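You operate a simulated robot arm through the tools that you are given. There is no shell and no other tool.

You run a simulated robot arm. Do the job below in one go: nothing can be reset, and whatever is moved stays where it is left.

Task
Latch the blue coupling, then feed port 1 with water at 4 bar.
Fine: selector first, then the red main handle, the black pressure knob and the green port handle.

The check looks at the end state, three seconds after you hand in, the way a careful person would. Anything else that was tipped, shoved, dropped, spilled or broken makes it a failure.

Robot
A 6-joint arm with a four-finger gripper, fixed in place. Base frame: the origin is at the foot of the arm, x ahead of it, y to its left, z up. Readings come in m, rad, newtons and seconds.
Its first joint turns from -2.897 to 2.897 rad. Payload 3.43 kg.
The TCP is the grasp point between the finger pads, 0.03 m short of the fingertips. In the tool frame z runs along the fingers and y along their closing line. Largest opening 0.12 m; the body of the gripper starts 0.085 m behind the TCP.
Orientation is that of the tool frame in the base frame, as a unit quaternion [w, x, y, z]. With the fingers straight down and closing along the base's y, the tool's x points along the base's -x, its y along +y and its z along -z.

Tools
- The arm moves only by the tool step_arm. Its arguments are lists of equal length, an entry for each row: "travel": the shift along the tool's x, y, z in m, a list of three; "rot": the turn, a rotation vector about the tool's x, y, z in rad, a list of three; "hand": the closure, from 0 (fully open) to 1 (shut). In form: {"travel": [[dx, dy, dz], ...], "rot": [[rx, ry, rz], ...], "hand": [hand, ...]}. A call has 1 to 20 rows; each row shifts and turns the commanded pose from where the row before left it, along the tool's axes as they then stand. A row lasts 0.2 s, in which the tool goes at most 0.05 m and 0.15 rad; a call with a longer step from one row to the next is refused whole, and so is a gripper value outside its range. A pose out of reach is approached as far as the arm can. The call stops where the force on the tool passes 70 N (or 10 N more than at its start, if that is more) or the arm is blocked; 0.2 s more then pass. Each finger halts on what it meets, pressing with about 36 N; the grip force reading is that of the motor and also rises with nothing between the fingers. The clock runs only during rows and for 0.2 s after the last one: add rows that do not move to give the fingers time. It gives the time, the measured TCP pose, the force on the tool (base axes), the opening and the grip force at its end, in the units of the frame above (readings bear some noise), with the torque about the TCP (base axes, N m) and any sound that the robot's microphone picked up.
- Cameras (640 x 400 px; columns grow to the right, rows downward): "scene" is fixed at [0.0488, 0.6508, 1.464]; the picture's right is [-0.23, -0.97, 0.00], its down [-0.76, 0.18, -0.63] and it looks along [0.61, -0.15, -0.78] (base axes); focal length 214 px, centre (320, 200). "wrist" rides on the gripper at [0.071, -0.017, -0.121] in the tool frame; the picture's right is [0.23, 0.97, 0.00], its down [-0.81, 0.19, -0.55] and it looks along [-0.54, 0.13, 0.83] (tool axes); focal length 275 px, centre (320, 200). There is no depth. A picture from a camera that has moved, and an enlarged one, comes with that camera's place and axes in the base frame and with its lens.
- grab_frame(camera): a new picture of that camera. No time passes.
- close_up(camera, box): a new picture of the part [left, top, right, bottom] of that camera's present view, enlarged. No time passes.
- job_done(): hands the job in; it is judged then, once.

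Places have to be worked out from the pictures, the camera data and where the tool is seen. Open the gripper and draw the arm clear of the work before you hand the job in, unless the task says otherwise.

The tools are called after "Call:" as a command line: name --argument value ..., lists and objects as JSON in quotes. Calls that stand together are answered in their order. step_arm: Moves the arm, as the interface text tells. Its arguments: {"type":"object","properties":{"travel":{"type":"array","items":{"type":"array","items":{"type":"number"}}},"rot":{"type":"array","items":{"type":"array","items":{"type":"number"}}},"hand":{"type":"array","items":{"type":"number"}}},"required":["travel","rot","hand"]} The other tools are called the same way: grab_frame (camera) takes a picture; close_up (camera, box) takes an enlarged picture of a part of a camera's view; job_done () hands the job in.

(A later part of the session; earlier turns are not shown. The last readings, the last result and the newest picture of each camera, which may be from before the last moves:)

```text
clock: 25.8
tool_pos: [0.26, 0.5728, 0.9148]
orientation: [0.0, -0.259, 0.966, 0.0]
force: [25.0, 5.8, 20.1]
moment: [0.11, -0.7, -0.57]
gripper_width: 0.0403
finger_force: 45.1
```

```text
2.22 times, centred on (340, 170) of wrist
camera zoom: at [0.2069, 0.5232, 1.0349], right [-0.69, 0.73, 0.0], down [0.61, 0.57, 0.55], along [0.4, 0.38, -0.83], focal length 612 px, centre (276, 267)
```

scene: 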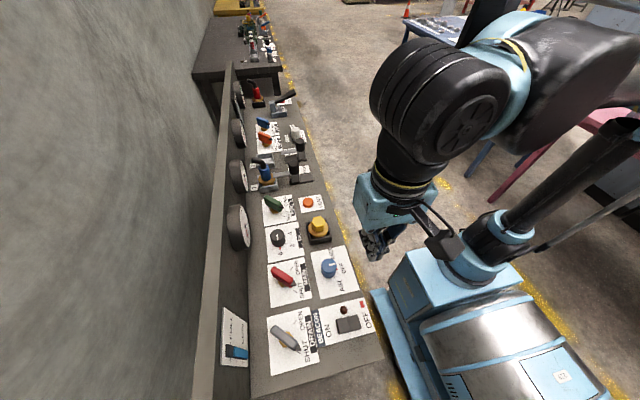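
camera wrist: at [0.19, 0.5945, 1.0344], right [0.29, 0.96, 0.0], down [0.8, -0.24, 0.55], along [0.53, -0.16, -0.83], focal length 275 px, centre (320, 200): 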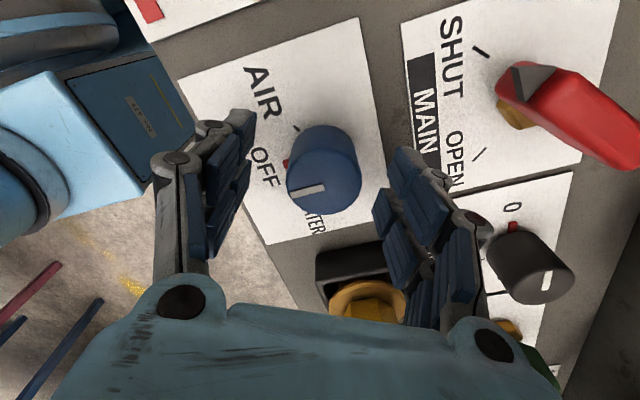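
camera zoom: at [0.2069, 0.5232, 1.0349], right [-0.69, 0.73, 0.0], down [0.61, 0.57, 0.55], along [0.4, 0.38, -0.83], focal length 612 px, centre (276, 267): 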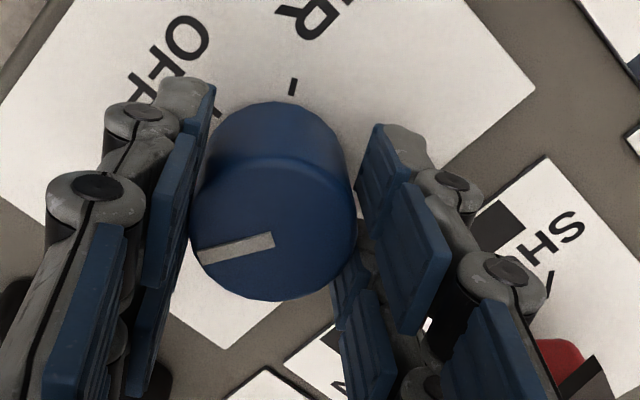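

Turned 60° in total; a torque of -0.57 N m suggests the stop or detent at WATER. I open the fingers, rise and look at the pointer.

Call:
step_arm --travel '[[0, 0, 0], [0, 0, 0], [0, 0, -0.035], [0, 0, -0.035], [0, 0, -0.035], [0, 0, 0], [0, 0, 0], [0, 0, 0], [0, 0, 0]]' --rot '[[0, 0, 0], [0, 0, 0], [0, 0, 0], [0, 0, 0], [0, 0, 0], [0, 0, 0.13], [0, 0, 0.13], [0, 0, 0.13], [0, 0, 0.137]]' --hand '[0.35, 0.35, 0.35, 0.35, 0.35, 0.35, 0.35, 0.35, 0.35]'

Call:
grab_frame --camera "wrist"

Call:
close_up --camera "wrist" --box '[240, 50, 400, 190]'

Call:
close_up --camera "scene" --box '[255, 210, 375, 310]'

```text
clock: 27.8
tool_pos: [0.2596, 0.5732, 1.0197]
orientation: [-0.001, 0.002, 1.0, 0.0]
force: [0.1, 0.4, -0.2]
moment: [0.0, 0.02, -0.07]
gripper_width: 0.0783
finger_force: 0.1
```

```text
taken
camera wrist: at [0.1873, 0.557, 1.1396], right [-0.23, 0.97, 0.0], down [0.81, 0.19, 0.55], along [0.54, 0.12, -0.83], focal length 275 px, centre (320, 200)
```

wrist: 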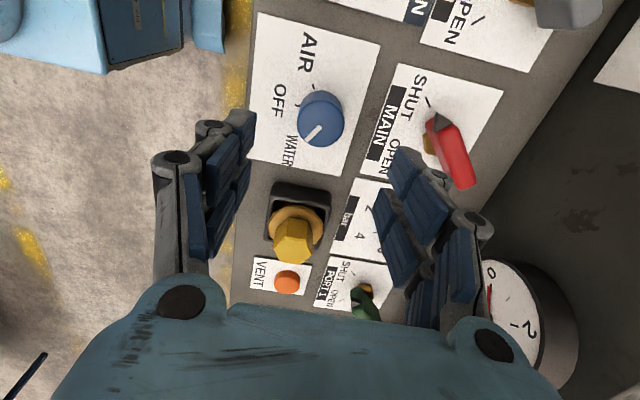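

```text
2.86 times, centred on (320, 120) of wrist
camera zoom: at [0.1873, 0.557, 1.1396], right [-0.23, 0.97, 0.0], down [0.81, 0.19, 0.55], along [0.54, 0.12, -0.83], focal length 786 px, centre (320, 429)
```

zoom: 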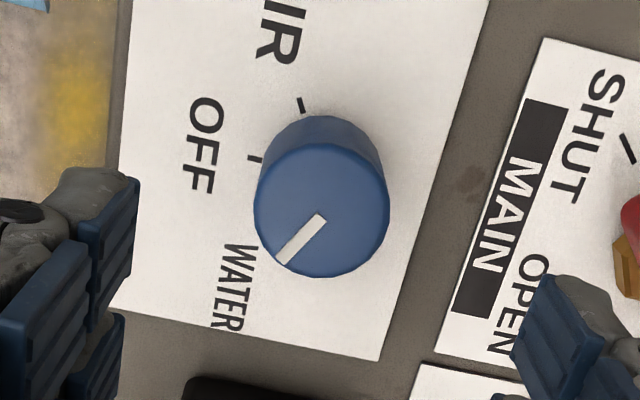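

```text
4.00 times, centred on (315, 260) of scene
camera zoom: at [0.0488, 0.6508, 1.464], right [-0.23, -0.97, 0.0], down [-0.76, 0.18, -0.63], along [0.61, -0.15, -0.78], focal length 858 px, centre (340, -40)
```

zoom: 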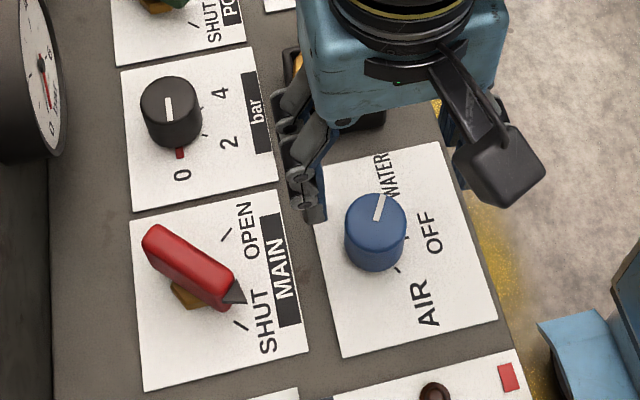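

The selector pointer now sits at WATER (measured 60° from OFF). Next is the red main handle: pivot near (0.26, 0.70), lying at SHUT (about -135°), OPEN at about -45°. I turn the tool +45° so the fingers close across the handle, and move above it for a look.

Call:
step_arm --travel '[[0, 0, -0.01], [0, 0, 0], [0, 0, 0], [0, 0, 0], [0, 0, 0], [0, 0, 0], [-0.0298, 0.0287, 0], [-0.0298, 0.0287, 0], [-0.0298, 0.0287, 0], [0, 0, 0]]' --rot '[[0, 0, -0.131], [0, 0, -0.131], [0, 0, -0.131], [0, 0, -0.131], [0, 0, -0.131], [0, 0, -0.13], [0, 0, 0], [0, 0, 0], [0, 0, 0], [0, 0, 0]]' --hand '[0.35, 0.35, 0.35, 0.35, 0.35, 0.35, 0.35, 0.35, 0.35, 0.35]'

Call:
grab_frame --camera "wrist"

Call:
close_up --camera "wrist" --box '[240, 60, 420, 210]'

Call:
grab_frame --camera "scene"

```text
clock: 30.0
tool_pos: [0.2607, 0.6976, 1.0303]
orientation: [0.0, -0.383, 0.924, 0.0]
force: [0.3, 0.1, 0.5]
moment: [0.03, -0.02, 0.01]
gripper_width: 0.078
finger_force: 0.0
```

```text
taken
camera wrist: at [0.2225, 0.6358, 1.1495], right [-0.85, 0.53, 0.0], down [0.44, 0.71, 0.55], along [0.29, 0.47, -0.83], focal length 275 px, centre (320, 200)
```

wrist: 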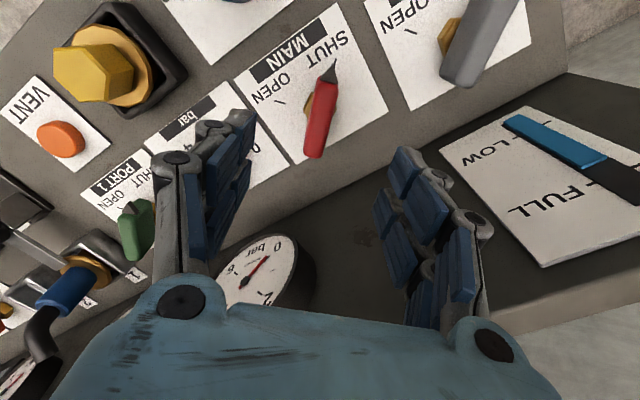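

```text
2.67 times, centred on (330, 135) of wrist
camera zoom: at [0.2225, 0.6358, 1.1495], right [-0.85, 0.53, 0.0], down [0.44, 0.71, 0.55], along [0.29, 0.47, -0.83], focal length 734 px, centre (293, 373)
```

zoom: 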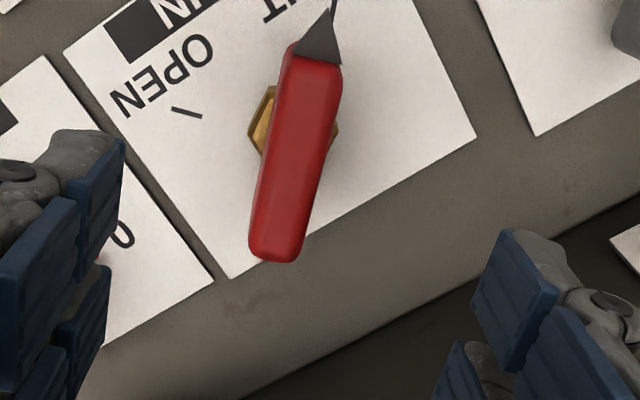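

```text
taken
```

scene: 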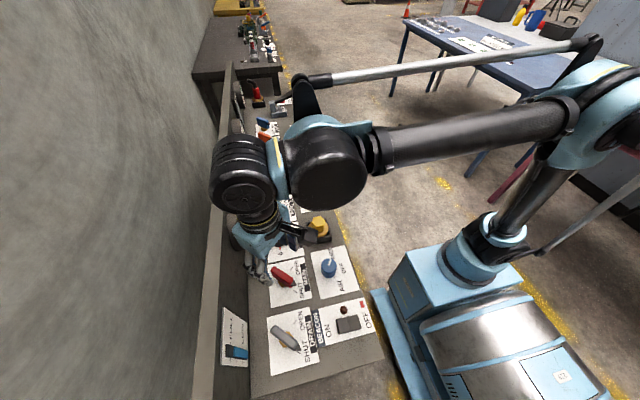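

The tool is aligned over the red handle's pivot (0.260, 0.697), handle lying at about -136°, top z≈0.92. I lower around it so the tips stay above the bronze hex, then look.

Call:
step_arm --travel '[[0, 0, 0.035], [0, 0, 0.035], [0, 0, 0.034], [0, 0, 0]]' --rot '[[0, 0, 0], [0, 0, 0], [0, 0, 0], [0, 0, 0]]' --hand '[0.35, 0.35, 0.4, 0.5]'

Call:
close_up --camera "wrist" --box '[200, 60, 440, 260]'

Call:
close_up --camera "scene" --box '[225, 220, 345, 310]'

```text
clock: 31.0
tool_pos: [0.261, 0.698, 0.9241]
orientation: [0.0, -0.38, 0.925, 0.0]
force: [-0.5, -0.4, -0.1]
moment: [0.01, -0.02, 0.03]
gripper_width: 0.0598
finger_force: 0.1
```

```text
2.00 times, centred on (320, 160) of wrist
camera zoom: at [0.2232, 0.6359, 1.0454], right [-0.85, 0.53, 0.0], down [0.44, 0.71, 0.55], along [0.29, 0.47, -0.83], focal length 551 px, centre (320, 280)
```

zoom: 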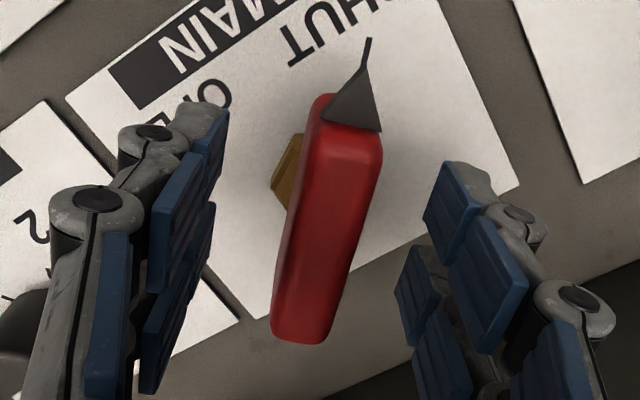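

```text
4.44 times, centred on (285, 265) of scene
camera zoom: at [0.0488, 0.6508, 1.464], right [-0.23, -0.97, 0.0], down [-0.76, 0.18, -0.63], along [0.61, -0.15, -0.78], focal length 953 px, centre (476, -89)
```

zoom: 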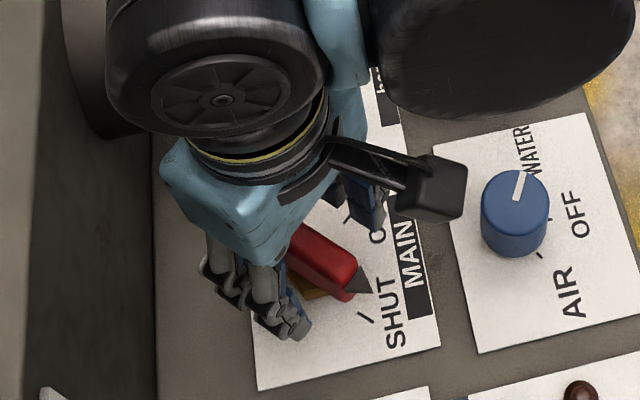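

The handle lies centred between the fingers. I close on it.

Call:
step_arm --travel '[[0, 0, 0], [0, 0, 0], [0, 0, 0]]' --rot '[[0, 0, 0], [0, 0, 0], [0, 0, 0]]' --hand '[0.75, 0.95, 0.95]'

Call:
close_up --camera "wrist" --box '[200, 60, 440, 260]'

```text
clock: 31.8
tool_pos: [0.2626, 0.6983, 0.9258]
orientation: [0.0, -0.381, 0.924, 0.0]
force: [-4.6, 7.2, -0.7]
moment: [0.42, 0.01, 0.09]
gripper_width: 0.019
finger_force: 44.6
```

```text
2.00 times, centred on (320, 160) of wrist
camera zoom: at [0.2227, 0.6362, 1.0456], right [-0.85, 0.53, 0.0], down [0.44, 0.71, 0.55], along [0.29, 0.47, -0.83], focal length 551 px, centre (320, 280)
```

zoom: 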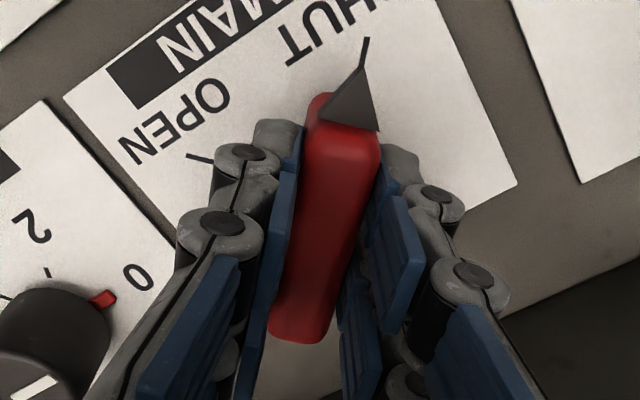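

Firm grip on the 0.019 m handle with little side force. I turn the first 45° toward OPEN.

Call:
step_arm --travel '[[0, 0, 0], [0, 0, 0], [0, 0, 0], [0, 0, 0], [0, 0, 0], [0, 0, 0], [0, 0, 0]]' --rot '[[0, 0, -0.1], [0, 0, -0.13], [0, 0, -0.13], [0, 0, -0.13], [0, 0, -0.13], [0, 0, -0.13], [0, 0, 0]]' --hand '[0.95, 0.95, 0.95, 0.95, 0.95, 0.95, 0.95]'

Call:
close_up --camera "wrist" --box '[200, 60, 440, 260]'

Call:
grab_frame --camera "scene"

```text
clock: 33.4
tool_pos: [0.2627, 0.6977, 0.9249]
orientation: [0.0, -0.694, 0.72, 0.0]
force: [7.9, 9.1, 6.2]
moment: [0.55, -0.26, 0.03]
gripper_width: 0.0188
finger_force: 45.3
```

```text
2.00 times, centred on (320, 160) of wrist
camera zoom: at [0.2768, 0.6261, 1.0456], right [-0.98, -0.19, 0.0], down [-0.16, 0.82, 0.55], along [-0.11, 0.54, -0.83], focal length 551 px, centre (320, 280)
```

zoom: 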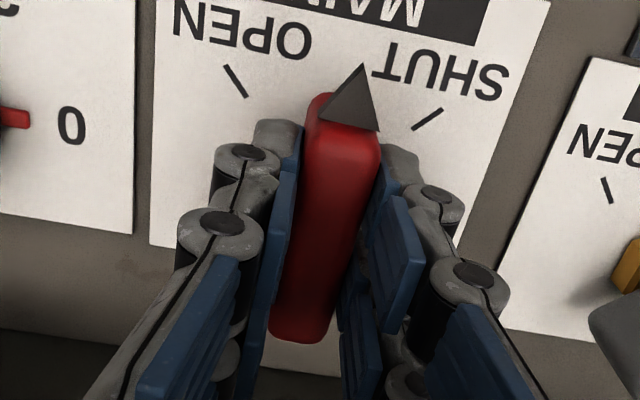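

```text
taken
```

scene: 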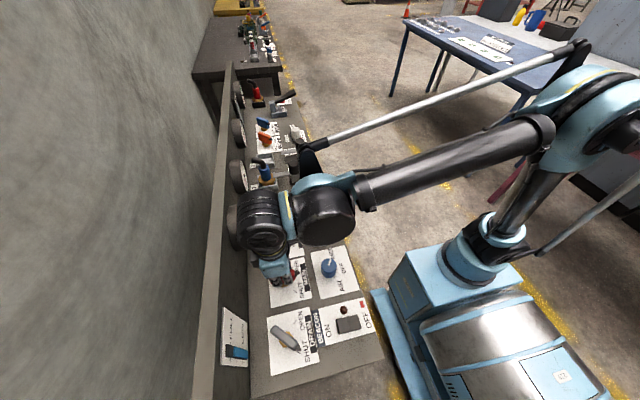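

The handle follows smoothly, now halfway between SHUT and OPEN. I turn the rest.

Call:
step_arm --travel '[[0, 0, 0], [0, 0, 0], [0, 0, 0], [0, 0, 0], [0, 0, 0], [0, 0, 0], [0, 0, 0], [0, 0, 0]]' --rot '[[0, 0, -0.1], [0, 0, -0.13], [0, 0, -0.13], [0, 0, -0.13], [0, 0, -0.13], [0, 0, -0.13], [0, 0, -0.07], [0, 0, 0]]' --hand '[0.95, 0.95, 0.95, 0.95, 0.95, 0.95, 0.95, 0.95]'

Call:
close_up --camera "wrist" --box '[200, 60, 440, 260]'

Call:
grab_frame --camera "scene"

```text
clock: 35.2
tool_pos: [0.2641, 0.6983, 0.9249]
orientation: [0.0, 0.923, -0.384, 0.0]
force: [41.2, 28.1, 33.0]
moment: [0.63, -1.51, -0.08]
gripper_width: 0.0188
finger_force: 45.1
```

```text
2.00 times, centred on (320, 160) of wrist
camera zoom: at [0.3261, 0.6596, 1.0455], right [-0.53, -0.85, 0.0], down [-0.71, 0.44, 0.55], along [-0.47, 0.29, -0.83], focal length 551 px, centre (320, 280)
```

zoom: 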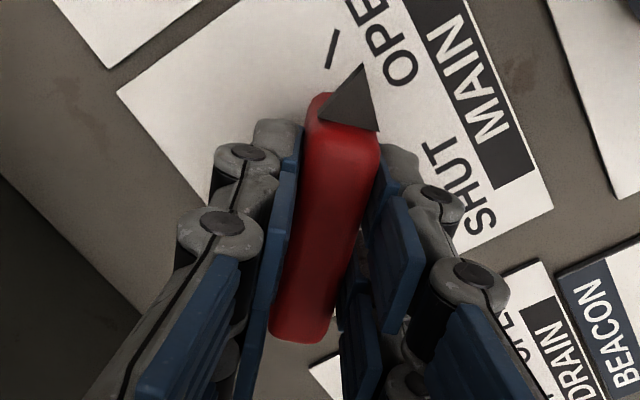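

```text
taken
```

scene: 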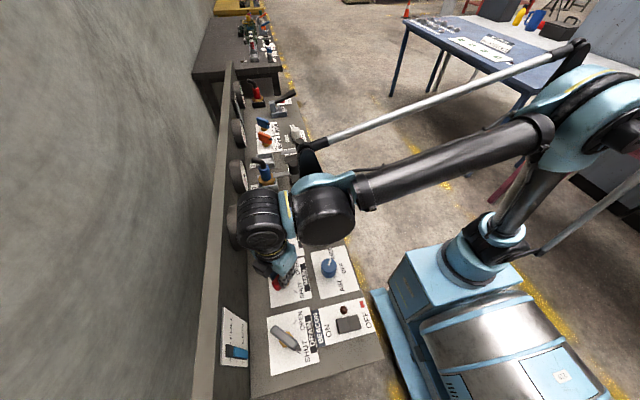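

The tool has turned 90°, but the pointer is still roughly 10° short of the OPEN tick (the ticks measure ~102° apart). Side force is ~50 N, so I shift the command along it and turn a little more.

Call:
step_arm --travel '[[0, -0.003, 0], [0, 0, 0]]' --rot '[[0, 0, 0], [0, 0, 0]]' --hand '[0.95, 0.95]'

Call:
close_up --camera "wrist" --box '[200, 60, 440, 260]'

```text
clock: 35.8
tool_pos: [0.264, 0.698, 0.9254]
orientation: [0.001, 0.923, -0.384, 0.0]
force: [21.1, -2.3, 14.7]
moment: [0.32, -0.08, -0.01]
gripper_width: 0.019
finger_force: 44.3
```

```text
2.00 times, centred on (320, 160) of wrist
camera zoom: at [0.3265, 0.6602, 1.0454], right [-0.53, -0.85, 0.0], down [-0.71, 0.44, 0.55], along [-0.47, 0.29, -0.83], focal length 551 px, centre (320, 280)
```

zoom: 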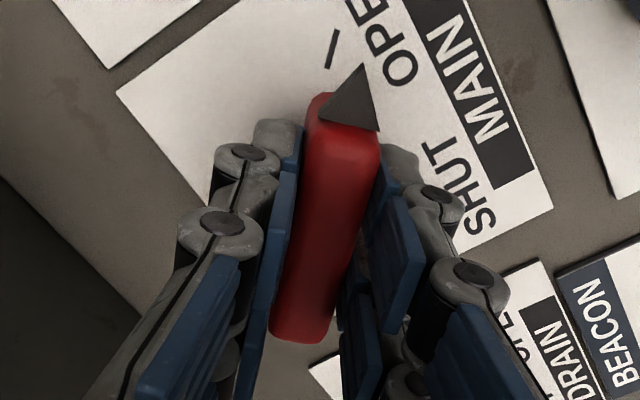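

Force has eased and there is no torque about the handle's axis, so it isn't at its stop yet. I turn on in small steps.

Call:
step_arm --travel '[[0, 0, 0], [0, 0, 0], [0, 0, 0], [0, 0, 0]]' --rot '[[0, 0, -0.06], [0, 0, -0.06], [0, 0, -0.05], [0, 0, 0]]' --hand '[0.95, 0.95, 0.95, 0.95]'

Call:
close_up --camera "wrist" --box '[200, 60, 440, 260]'

```text
clock: 36.8
tool_pos: [0.2636, 0.7, 0.9248]
orientation: [0.002, 0.953, -0.304, 0.0]
force: [-1.8, -10.6, 1.3]
moment: [-0.05, 0.3, -2.46]
gripper_width: 0.0249
finger_force: 45.6
```

```text
2.00 times, centred on (320, 160) of wrist
camera zoom: at [0.3312, 0.6722, 1.0457], right [-0.38, -0.93, 0.0], down [-0.77, 0.31, 0.55], along [-0.51, 0.21, -0.83], focal length 551 px, centre (320, 280)
```

zoom: 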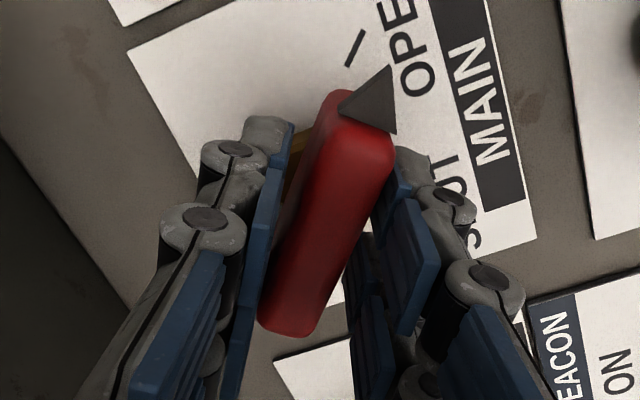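

A torque of -2.46 N m with the handle slipping in the fingers means the handle reached its stop. I back the rotation off, release, rise and look.

Call:
step_arm --travel '[[0, 0, 0], [0, 0, 0], [0, 0, 0], [0, 0, 0], [0, 0, -0.03], [0, 0, -0.04], [0, 0, -0.04], [0, 0, 0]]' --rot '[[0, 0, 0.06], [0, 0, 0.06], [0, 0, 0], [0, 0, 0], [0, 0, 0], [0, 0, 0], [0, 0, 0], [0, 0, 0]]' --hand '[0.95, 0.95, 0.5, 0.4, 0.4, 0.4, 0.4, 0.4]'

Call:
grab_frame --camera "wrist"

Call:
close_up --camera "scene" --box '[225, 220, 345, 310]'

```text
clock: 38.6
tool_pos: [0.2635, 0.7002, 1.0362]
orientation: [0.0, 0.933, -0.36, 0.0]
force: [0.5, -0.1, 0.8]
moment: [-0.01, 0.02, 0.01]
gripper_width: 0.072
finger_force: 0.0
```

```text
taken
camera wrist: at [0.3276, 0.6647, 1.1561], right [-0.48, -0.87, 0.0], down [-0.73, 0.4, 0.55], along [-0.48, 0.27, -0.83], focal length 275 px, centre (320, 200)
```

wrist: 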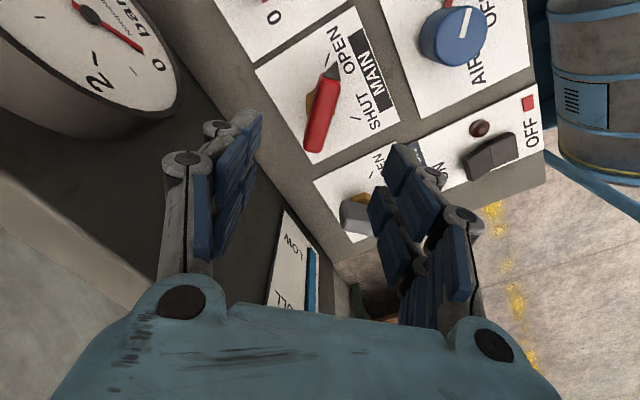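

```text
4.44 times, centred on (285, 265) of scene
camera zoom: at [0.0488, 0.6508, 1.464], right [-0.23, -0.97, 0.0], down [-0.76, 0.18, -0.63], along [0.61, -0.15, -0.78], focal length 953 px, centre (476, -89)
```

zoom: 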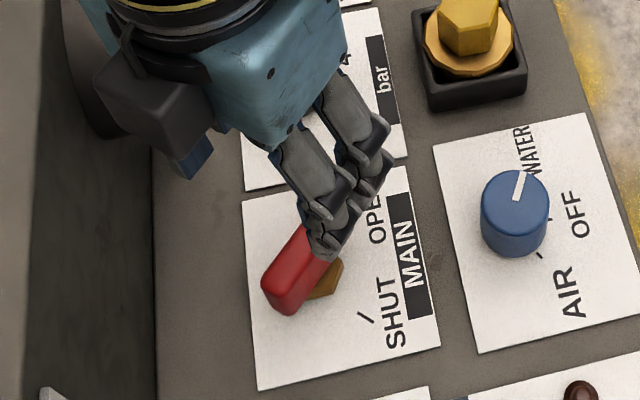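

Call:
close_up --camera "wrist" --box '[240, 0, 440, 160]'

```text
2.50 times, centred on (340, 80) of wrist
camera zoom: at [0.3276, 0.6647, 1.1561], right [-0.48, -0.87, 0.0], down [-0.73, 0.4, 0.55], along [-0.48, 0.27, -0.83], focal length 688 px, centre (270, 500)
```

zoom: 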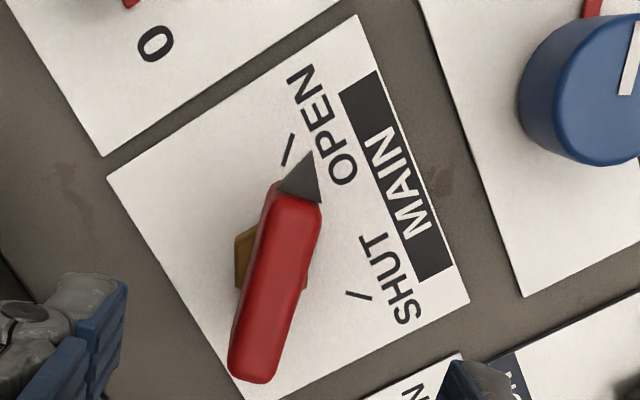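

The red handle now lies at about -43°, against its stop at OPEN. Next is the pressure knob near (0.383, 0.694): its scale runs 0/2/4/6 at roughly 60° per 2 bar, counter-clockwise, so 4 bar is +120° from 0. To keep the gripper body clear of the gauge behind it, I'll use yaw 60°→120° twice; I move above it at yaw 60° first.

Call:
step_arm --travel '[[0, 0, -0.01], [0, 0, 0], [0, 0, 0], [0, 0, 0], [0, 0, 0], [0, 0, 0], [0, 0, 0], [0, 0, 0], [0, 0, 0], [0, 0, 0], [-0.0186, -0.0355, 0], [-0.0186, -0.0355, 0], [-0.0186, -0.0355, 0], [0, 0, 0]]' --rot '[[0, 0, 0.136], [0, 0, 0.136], [0, 0, 0.136], [0, 0, 0.136], [0, 0, 0.136], [0, 0, 0.136], [0, 0, 0.136], [0, 0, 0.136], [0, 0, 0.136], [0, 0, 0.136], [0, 0, 0], [0, 0, 0], [0, 0, 0], [0, 0, 0]]' --hand '[0.4, 0.4, 0.4, 0.4, 0.4, 0.4, 0.4, 0.4, 0.4, 0.4, 0.4, 0.4, 0.4, 0.4]'

Call:
grab_frame --camera "wrist"

Call:
close_up --camera "wrist" --box '[240, 50, 420, 200]'

Call:
grab_frame --camera "scene"

```text
clock: 41.6
tool_pos: [0.3854, 0.6944, 1.0436]
orientation: [0.0, -0.499, 0.867, 0.0]
force: [0.5, -0.2, 0.8]
moment: [-0.04, 0.01, 0.02]
gripper_width: 0.072
finger_force: 0.0
```

```text
taken
camera wrist: at [0.3633, 0.6238, 1.164], right [-0.96, 0.29, 0.0], down [0.24, 0.8, 0.55], along [0.16, 0.53, -0.83], focal length 275 px, centre (320, 200)
```

wrist: 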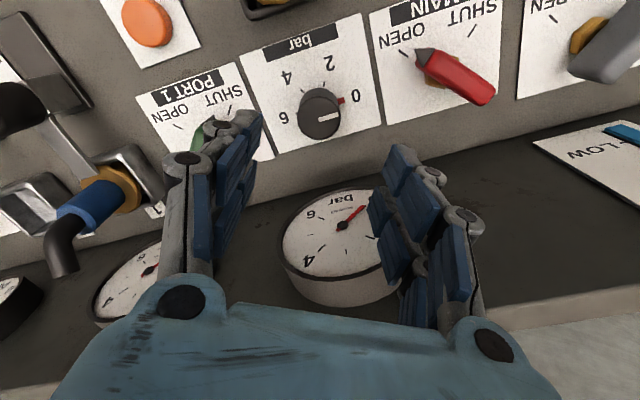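

```text
2.67 times, centred on (330, 125) of wrist
camera zoom: at [0.3633, 0.6238, 1.164], right [-0.96, 0.29, 0.0], down [0.24, 0.8, 0.55], along [0.16, 0.53, -0.83], focal length 734 px, centre (293, 400)
```

zoom: 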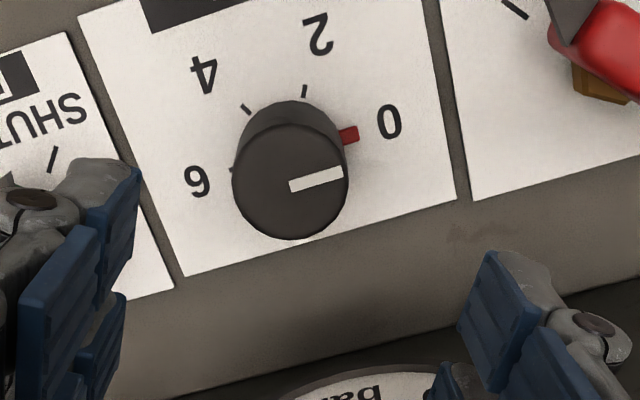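

```text
taken
```

scene: 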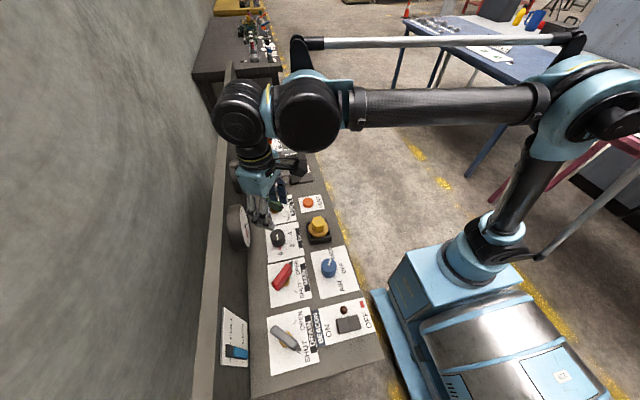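

The knob's axis is at (0.387, 0.6975), diameter 0.04, top z≈0.913; ticks measure exactly 60° apart, with the pointer at 0. The gauge face is at y≈0.766, clear of the gripper at this yaw. I centre and lower around the knob.

Call:
step_arm --travel '[[-0.0034, 0, 0.035], [0, 0, 0.035], [0, 0, 0.035], [0, 0, 0.025], [0, 0, 0]]' --rot '[[0, 0, 0], [0, 0, 0], [0, 0, 0], [0, 0, 0], [0, 0, 0]]' --hand '[0.4, 0.4, 0.4, 0.4, 0.4]'

Call:
close_up --camera "wrist" --box '[200, 60, 440, 260]'

Call:
close_up --camera "scene" --box '[215, 170, 335, 290]'

```text
clock: 42.8
tool_pos: [0.3879, 0.6966, 0.9155]
orientation: [0.0, -0.499, 0.867, 0.001]
force: [-0.5, 1.0, 0.2]
moment: [0.03, 0.01, 0.0]
gripper_width: 0.0721
finger_force: 0.2
```

```text
2.00 times, centred on (320, 160) of wrist
camera zoom: at [0.3653, 0.6271, 1.035], right [-0.96, 0.29, 0.0], down [0.24, 0.8, 0.55], along [0.16, 0.53, -0.83], focal length 551 px, centre (320, 280)
```

zoom: 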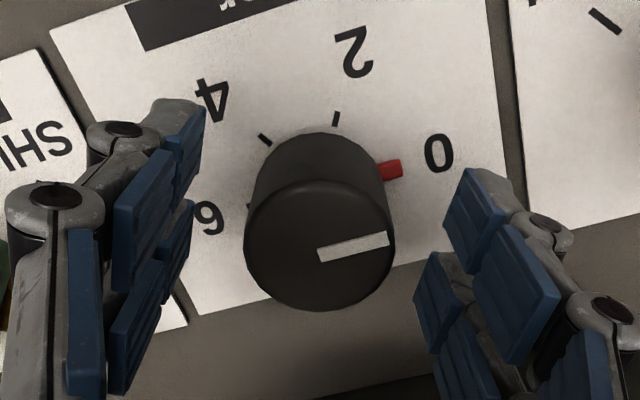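

```text
3.33 times, centred on (275, 230) of scene
camera zoom: at [0.0488, 0.6508, 1.464], right [-0.23, -0.97, 0.0], down [-0.76, 0.18, -0.63], along [0.61, -0.15, -0.78], focal length 715 px, centre (470, 100)
```

zoom: 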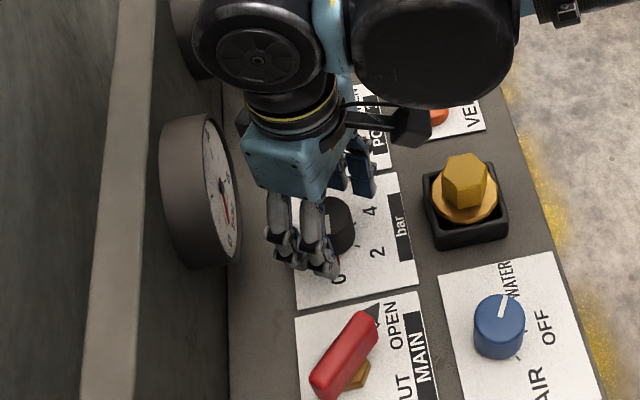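

The knob is centred between the fingers and the red pointer covers the OPEN tick in the scene view. I close on the knob.

Call:
step_arm --travel '[[0, 0, 0], [0, 0, 0], [0, 0, 0]]' --rot '[[0, 0, 0], [0, 0, 0], [0, 0, 0]]' --hand '[0.65, 0.8, 0.8]'

```text
clock: 43.6
tool_pos: [0.3863, 0.698, 0.9141]
orientation: [0.0, -0.499, 0.867, 0.0]
force: [-5.0, 1.7, -2.7]
moment: [0.42, -0.05, 0.05]
gripper_width: 0.0404
finger_force: 44.8
```

Clean grip with almost no side force. I turn 30° counter-clockwise first.

Call:
step_arm --travel '[[0, 0, 0], [0, 0, 0], [0, 0, 0], [0, 0, 0], [0, 0, 0]]' --rot '[[0, 0, -0.131], [0, 0, -0.131], [0, 0, -0.131], [0, 0, -0.131], [0, 0, 0]]' --hand '[0.8, 0.8, 0.8, 0.8, 0.8]'

Call:
grab_frame --camera "wrist"

```text
clock: 44.8
tool_pos: [0.3866, 0.697, 0.9144]
orientation: [0.0, -0.706, 0.708, 0.0]
force: [21.5, -4.4, -3.9]
moment: [-0.1, -0.63, -0.06]
gripper_width: 0.0403
finger_force: 44.8
```

```text
taken
camera wrist: at [0.4042, 0.6258, 1.0353], right [-0.97, -0.23, 0.0], down [-0.19, 0.81, 0.55], along [-0.12, 0.54, -0.83], focal length 275 px, centre (320, 200)
```

wrist: 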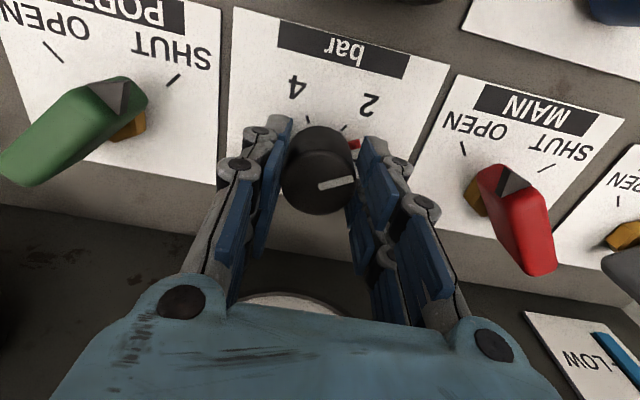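

The knob follows (pointer now about halfway from 0 to 2). I relieve the 21 N side force slightly and continue 30° more.

Call:
step_arm --travel '[[0, -0.0015, 0], [0, 0, 0], [0, 0, 0], [0, 0, 0], [0, 0, 0]]' --rot '[[0, 0, -0.131], [0, 0, -0.131], [0, 0, -0.131], [0, 0, -0.131], [0, 0, 0]]' --hand '[0.8, 0.8, 0.8, 0.8, 0.8]'

Call:
grab_frame --camera "wrist"

```text
clock: 46.0
tool_pos: [0.3878, 0.6974, 0.9145]
orientation: [0.001, 0.866, -0.501, 0.0]
force: [29.4, 14.0, 5.6]
moment: [0.45, -0.88, -0.07]
gripper_width: 0.04
finger_force: 44.9
```

```text
taken
camera wrist: at [0.4389, 0.6445, 1.0353], right [-0.73, -0.68, 0.0], down [-0.57, 0.61, 0.55], along [-0.38, 0.4, -0.83], focal length 275 px, centre (320, 200)
```

wrist: 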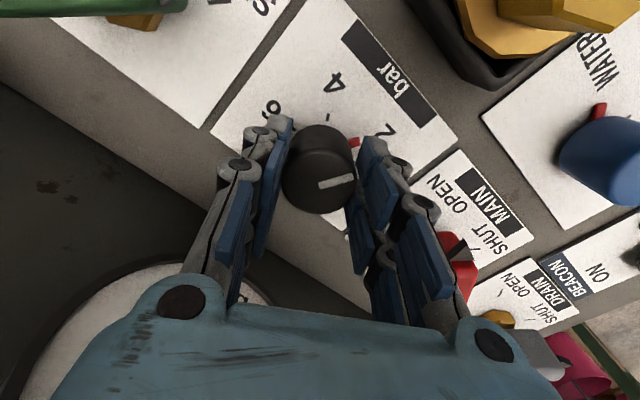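

The pointer is at 2. I release, turn the tool back 60° around the knob, and regrip for the second half.

Call:
step_arm --travel '[[0, -0.002, 0], [0, 0, 0], [0, 0, 0], [0, 0, 0], [0, 0, 0], [0, 0, 0], [0, 0, 0], [0, 0, 0], [0, 0, 0], [0, 0, 0], [0, 0, 0], [0, 0, 0]]' --rot '[[0, 0, 0], [0, 0, 0], [0, 0, 0], [0, 0, 0.131], [0, 0, 0.131], [0, 0, 0.131], [0, 0, 0.131], [0, 0, 0.131], [0, 0, 0.131], [0, 0, 0.131], [0, 0, 0.131], [0, 0, 0]]' --hand '[0.8, 0.4, 0.4, 0.4, 0.4, 0.4, 0.4, 0.4, 0.4, 0.4, 0.4, 0.4]'

Call:
close_up --camera "wrist" --box '[200, 60, 440, 260]'

```text
clock: 48.6
tool_pos: [0.3901, 0.6984, 0.9164]
orientation: [0.001, -0.498, 0.867, 0.0]
force: [0.4, 0.0, -0.2]
moment: [-0.03, -0.04, -0.04]
gripper_width: 0.0718
finger_force: 0.2
```

```text
2.00 times, centred on (320, 160) of wrist
camera zoom: at [0.3673, 0.6284, 1.0356], right [-0.96, 0.29, 0.0], down [0.24, 0.8, 0.55], along [0.16, 0.53, -0.83], focal length 551 px, centre (320, 280)
```

zoom: 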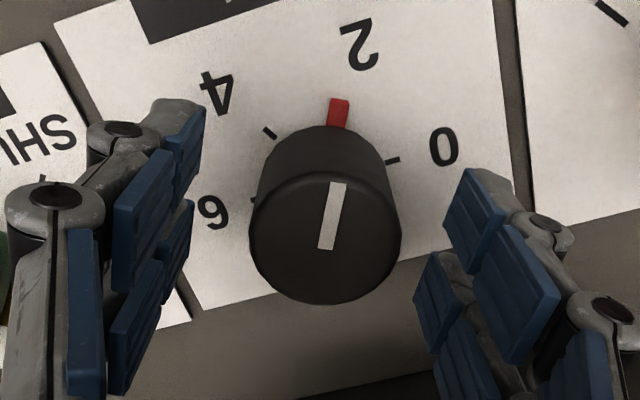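

The pointer's red mark is exactly over the 2 tick. I recentre by ~2 mm and grip again.

Call:
step_arm --travel '[[0.0019, 0.0012, 0.001], [0, 0, 0], [0, 0, 0], [0, 0, 0]]' --rot '[[0, 0, 0], [0, 0, 0], [0, 0, 0], [0, 0, 0]]' --hand '[0.4, 0.65, 0.8, 0.8]'

```text
clock: 49.6
tool_pos: [0.3869, 0.6975, 0.9144]
orientation: [0.0, -0.498, 0.867, 0.0]
force: [-0.5, 0.7, 1.2]
moment: [0.2, -0.1, 0.0]
gripper_width: 0.04
finger_force: 44.5
```

Clean grip again. I turn the knob another 60° with a slight mid-way relief along the closing line.

Call:
step_arm --travel '[[0, 0, 0], [0, 0, 0], [0, 0, 0], [0, -0.001, 0], [0, -0.001, 0], [0, -0.0005, 0], [0, -0.0005, 0], [0, 0, 0], [0, 0, 0]]' --rot '[[0, 0, -0.131], [0, 0, -0.131], [0, 0, -0.131], [0, 0, -0.131], [0, 0, -0.131], [0, 0, -0.131], [0, 0, -0.131], [0, 0, -0.13], [0, 0, 0]]' --hand '[0.8, 0.8, 0.8, 0.8, 0.8, 0.8, 0.8, 0.8, 0.8]'

Call:
grab_frame --camera "wrist"

```text
clock: 51.6
tool_pos: [0.3896, 0.6983, 0.9142]
orientation: [0.0, 0.866, -0.5, 0.0]
force: [-11.4, 8.4, 0.8]
moment: [0.27, 0.49, 0.02]
gripper_width: 0.04
finger_force: 45.3
```

```text
taken
camera wrist: at [0.4393, 0.6446, 1.0344], right [-0.73, -0.68, 0.0], down [-0.57, 0.61, 0.55], along [-0.38, 0.4, -0.83], focal length 275 px, centre (320, 200)
```

wrist: 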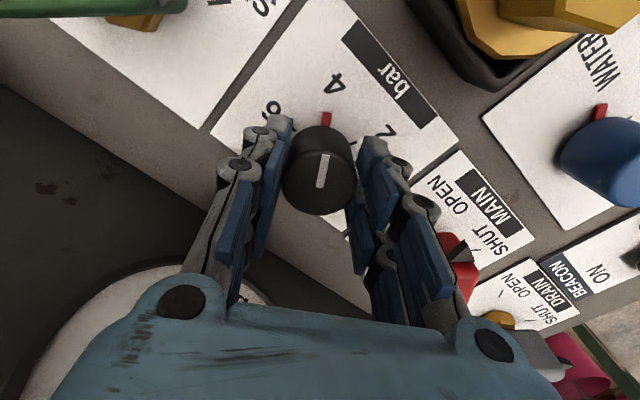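

The red mark now covers the 4 tick. I release, rise and check the knob and the gauge.

Call:
step_arm --travel '[[0, 0, 0], [0, 0, 0], [0, 0, -0.035], [0, 0, -0.045], [0, 0, -0.045], [0, 0, 0], [0, 0, 0], [0, 0, 0], [0, 0, 0], [0, 0, 0], [0, 0, 0], [0, 0, 0], [0, 0, 0], [0, 0, 0]]' --rot '[[0, 0, 0], [0, 0, 0], [0, 0, 0], [0, 0, 0], [0, 0, 0], [0, 0, 0.131], [0, 0, 0.131], [0, 0, 0.131], [0, 0, 0.131], [0, 0, 0.131], [0, 0, 0.131], [0, 0, 0.131], [0, 0, 0.131], [0, 0, 0]]' --hand '[0.4, 0.4, 0.4, 0.4, 0.4, 0.4, 0.4, 0.4, 0.4, 0.4, 0.4, 0.4, 0.4, 0.4]'

Call:
grab_frame --camera "wrist"

Call:
close_up --camera "wrist" --box '[240, 50, 420, 200]'

Call:
close_up --camera "scene" --box '[215, 170, 335, 290]'

```text
clock: 54.6
tool_pos: [0.3909, 0.6981, 1.0379]
orientation: [0.0, -0.497, 0.868, -0.001]
force: [-0.1, -1.0, -0.2]
moment: [0.01, -0.02, -0.01]
gripper_width: 0.0722
finger_force: 0.0
```

```text
taken
camera wrist: at [0.3686, 0.6275, 1.1597], right [-0.96, 0.29, 0.0], down [0.24, 0.8, 0.55], along [0.16, 0.53, -0.83], focal length 275 px, centre (320, 200)
```

wrist: 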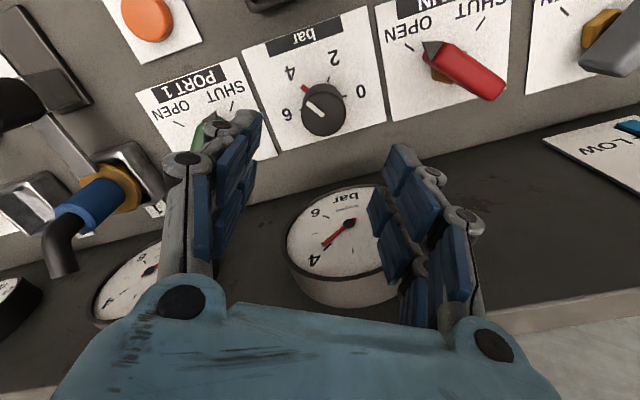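

```text
2.67 times, centred on (330, 125) of wrist
camera zoom: at [0.3686, 0.6275, 1.1597], right [-0.96, 0.29, 0.0], down [0.24, 0.8, 0.55], along [0.16, 0.53, -0.83], focal length 734 px, centre (293, 400)
```

zoom: 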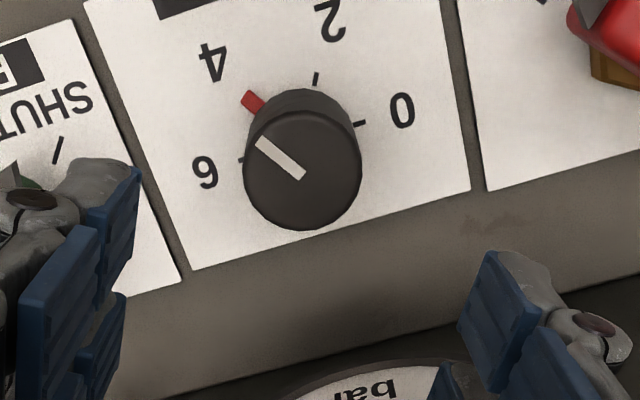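

```text
3.33 times, centred on (275, 230) of scene
camera zoom: at [0.0488, 0.6508, 1.464], right [-0.23, -0.97, 0.0], down [-0.76, 0.18, -0.63], along [0.61, -0.15, -0.78], focal length 715 px, centre (470, 100)
```

zoom: 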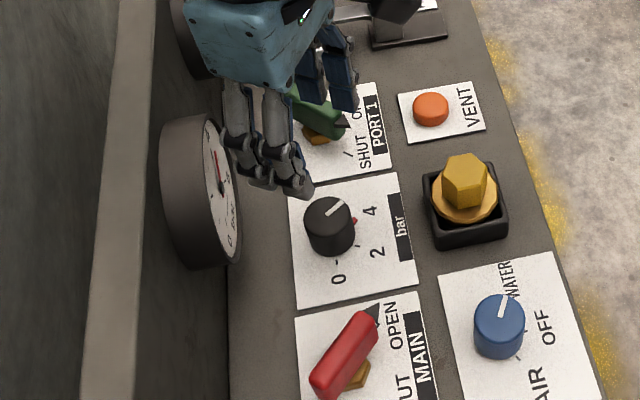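

The gauge needle has moved; I zoom to read it.

Call:
close_up --camera "wrist" --box '[280, 175, 400, 305]'

Call:
close_up --camera "wrist" --box '[370, 0, 530, 120]'

```text
3.08 times, centred on (340, 240) of wrist
camera zoom: at [0.3686, 0.6275, 1.1597], right [-0.96, 0.29, 0.0], down [0.24, 0.8, 0.55], along [0.16, 0.53, -0.83], focal length 847 px, centre (258, 77)
```

zoom: 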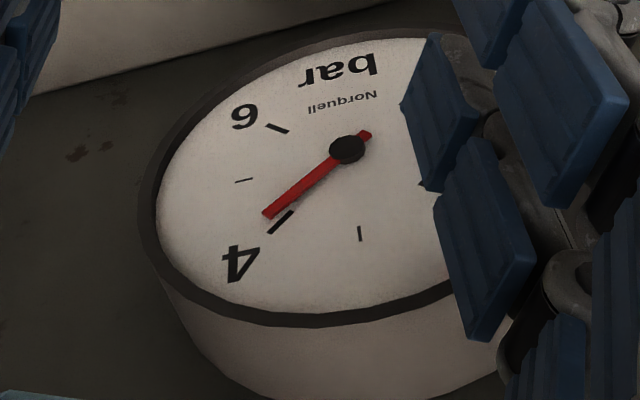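

```text
3.33 times, centred on (450, 60) of wrist
camera zoom: at [0.3686, 0.6275, 1.1597], right [-0.96, 0.29, 0.0], down [0.24, 0.8, 0.55], along [0.16, 0.53, -0.83], focal length 918 px, centre (-113, 667)
```

zoom: 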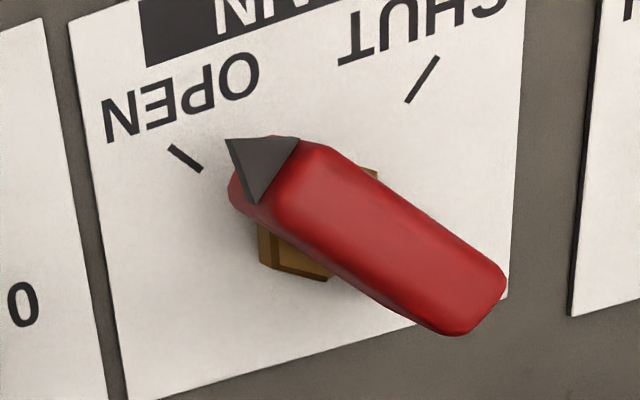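

The gauge reads about 4, maybe slightly above; the view is oblique, so before opening the port I want a frontal look. I back off from the panel, open the fingers and tilt the camera toward the gauge.

Call:
step_arm --travel '[[0, 0, -0.005], [0, 0, 0], [0, 0, 0], [0, 0, 0], [0.04, 0.0067, 0], [0.04, 0.0067, 0], [0.04, 0.0067, 0], [0, 0, 0], [0, 0, 0], [0, 0, 0], [0, 0, 0], [0, 0, 0], [0, 0, 0], [0, 0, 0]]' --rot '[[0, 0, -0.131], [0, 0, -0.131], [0, 0, -0.131], [0, 0, -0.131], [0, 0, 0], [0, 0, 0], [0, 0, 0], [0, -0.133, 0], [0, -0.133, 0], [0, -0.133, 0], [0, -0.133, 0], [0, -0.133, 0], [0, -0.133, 0], [0, 0, 0]]' --hand '[0.4, 0.4, 0.4, 0.4, 0.4, 0.3, 0.2, 0, 0, 0, 0, 0, 0, 0]'

Call:
grab_frame --camera "wrist"

Call:
close_up --camera "wrist" --box '[250, 100, 390, 240]'

```text
clock: 57.6
tool_pos: [0.3704, 0.5773, 1.0442]
orientation: [0.276, -0.65, 0.653, 0.275]
force: [0.2, 0.6, 0.4]
moment: [-0.02, -0.01, 0.01]
gripper_width: 0.12
finger_force: 0.0
```

```text
taken
camera wrist: at [0.3861, 0.441, 1.0772], right [-0.97, -0.16, -0.17], down [-0.19, 0.17, 0.97], along [-0.12, 0.97, -0.2], focal length 275 px, centre (320, 200)
```

wrist: 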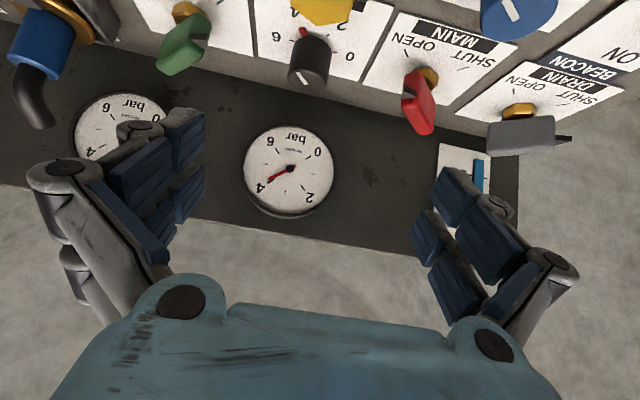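

```text
2.86 times, centred on (320, 170) of wrist
camera zoom: at [0.3861, 0.441, 1.0772], right [-0.97, -0.16, -0.17], down [-0.19, 0.17, 0.97], along [-0.12, 0.97, -0.2], focal length 786 px, centre (320, 286)
```

zoom: 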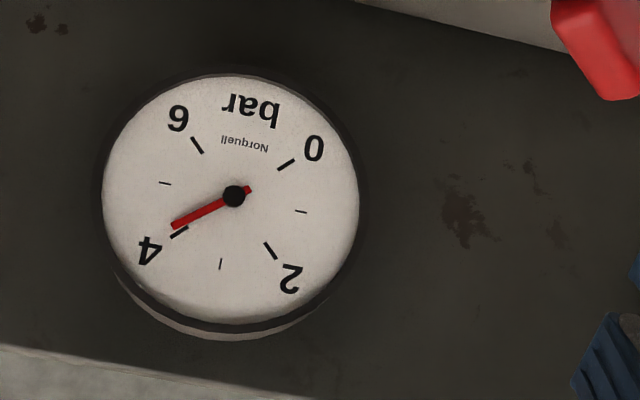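

Seen frontally the needle is ~5.6° past the 4 tick (45° per bar), i.e. about 4.12 bar. I return to the knob to trim it back by about 3.7°.

Call:
step_arm --travel '[[0, 0, 0], [0, 0, 0], [0, 0, 0], [0, 0, 0], [0, 0, 0], [0, 0, 0], [-0.04, -0.0057, 0], [-0.04, -0.0057, 0], [-0.04, -0.0057, 0], [0, 0, 0]]' --rot '[[0, 0.133, 0], [0, 0.133, 0], [0, 0.133, 0], [0, 0.133, 0], [0, 0.133, 0], [0, 0.133, 0], [0, 0, 0], [0, 0, 0], [0, 0, 0], [0, 0, 0]]' --hand '[0, 0, 0, 0, 0.2, 0.4, 0.4, 0.4, 0.4, 0.4]'

Call:
grab_frame --camera "wrist"

```text
clock: 59.8
tool_pos: [0.3872, 0.6976, 1.0447]
orientation: [0.0, -0.706, 0.708, 0.0]
force: [0.0, 0.0, 0.2]
moment: [-0.02, 0.02, 0.0]
gripper_width: 0.0722
finger_force: 0.0
```

```text
taken
camera wrist: at [0.4037, 0.6262, 1.1651], right [-0.97, -0.23, 0.0], down [-0.19, 0.81, 0.55], along [-0.12, 0.54, -0.83], focal length 275 px, centre (320, 200)
```

wrist: 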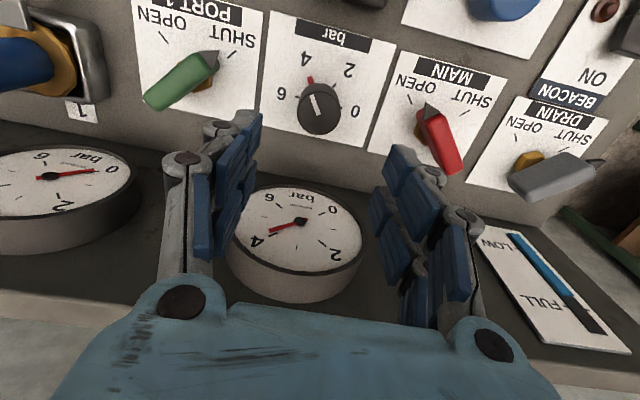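

Above the knob again, centred. I lower and grip.

Call:
step_arm --travel '[[0, 0, 0.035], [0, 0, 0.035], [0, 0, 0.035], [0, 0, 0.025], [0, 0, 0], [0, 0, 0], [0, 0, 0]]' --rot '[[0, 0, 0], [0, 0, 0], [0, 0, 0], [0, 0, 0], [0, 0, 0], [0, 0, 0], [0, 0, 0]]' --hand '[0.4, 0.4, 0.4, 0.4, 0.6, 0.8, 0.8]'

Call:
grab_frame --camera "wrist"

```text
clock: 61.4
tool_pos: [0.3864, 0.6985, 0.9132]
orientation: [0.001, -0.705, 0.709, 0.0]
force: [16.4, 1.8, -2.4]
moment: [0.55, -0.61, -0.02]
gripper_width: 0.0401
finger_force: 45.4
```

```text
taken
camera wrist: at [0.4043, 0.6264, 1.0344], right [-0.97, -0.23, 0.0], down [-0.19, 0.81, 0.55], along [-0.12, 0.54, -0.83], focal length 275 px, centre (320, 200)
```

wrist: 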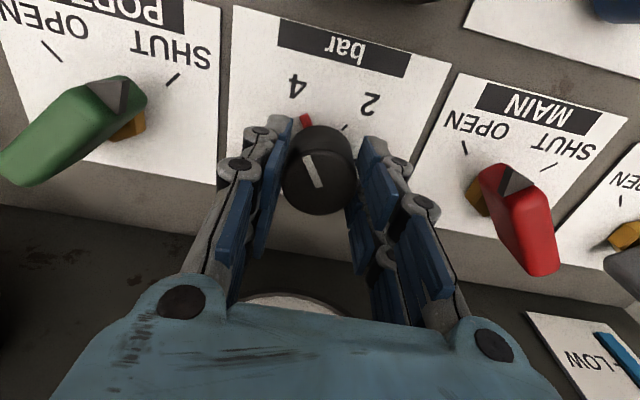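

Gripped. I turn back 0.065 rad (toward 2), release, rise and re-read the gauge.

Call:
step_arm --travel '[[0, 0, 0], [0, 0, 0], [0, 0, 0], [0, 0, 0], [0, 0, 0], [0, 0, -0.03], [0, 0, -0.045], [0, 0, -0.045], [0, 0, 0]]' --rot '[[0, 0, 0.035], [0, 0, 0.03], [0, 0, 0], [0, 0, 0], [0, 0, 0], [0, 0, 0], [0, 0, 0], [0, 0, 0], [0, 0, 0]]' --hand '[0.8, 0.8, 0.8, 0.6, 0.4, 0.4, 0.4, 0.4, 0.4]'

Call:
grab_frame --camera "wrist"

Call:
close_up --camera "wrist" --box '[220, 170, 380, 310]'

Call:
close_up --camera "wrist" --box '[250, 20, 390, 160]'

```text
clock: 63.4
tool_pos: [0.3851, 0.6983, 1.0339]
orientation: [0.0, -0.682, 0.731, 0.001]
force: [-0.3, -0.5, 0.0]
moment: [-0.02, 0.01, 0.03]
gripper_width: 0.0721
finger_force: 0.1
```

```text
taken
camera wrist: at [0.3975, 0.6254, 1.1536], right [-0.99, -0.16, 0.0], down [-0.14, 0.82, 0.55], along [-0.09, 0.55, -0.83], focal length 275 px, centre (320, 200)
```

wrist: 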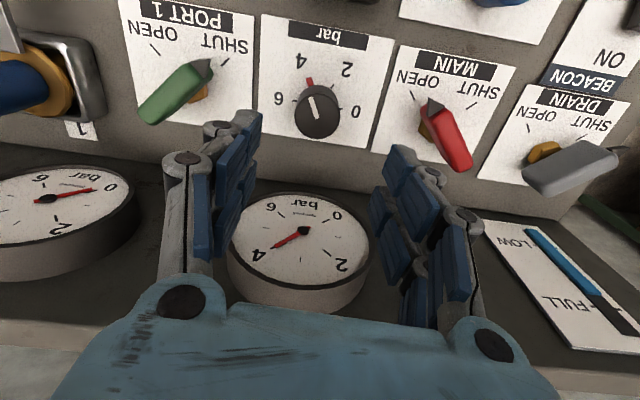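

```text
2.86 times, centred on (300, 240) of wrist
camera zoom: at [0.3975, 0.6254, 1.1536], right [-0.99, -0.16, 0.0], down [-0.14, 0.82, 0.55], along [-0.09, 0.55, -0.83], focal length 786 px, centre (377, 86)
```

zoom: 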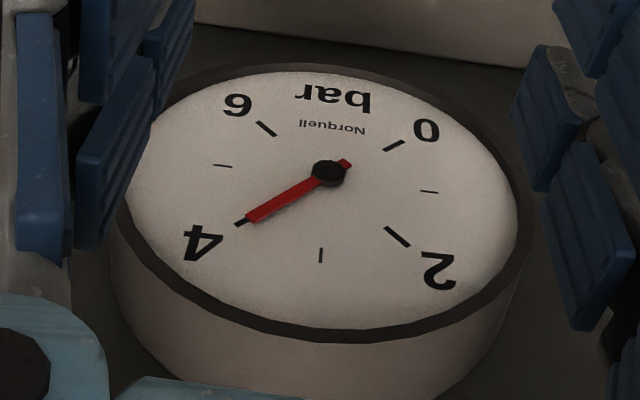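

```text
2.86 times, centred on (320, 90) of wrist
camera zoom: at [0.3975, 0.6254, 1.1536], right [-0.99, -0.16, 0.0], down [-0.14, 0.82, 0.55], along [-0.09, 0.55, -0.83], focal length 786 px, centre (320, 514)
```

zoom: 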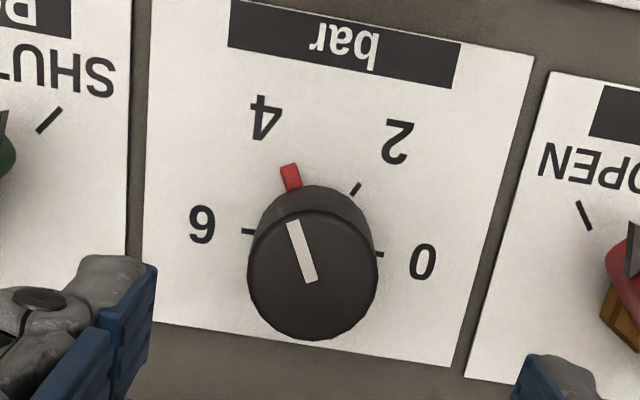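

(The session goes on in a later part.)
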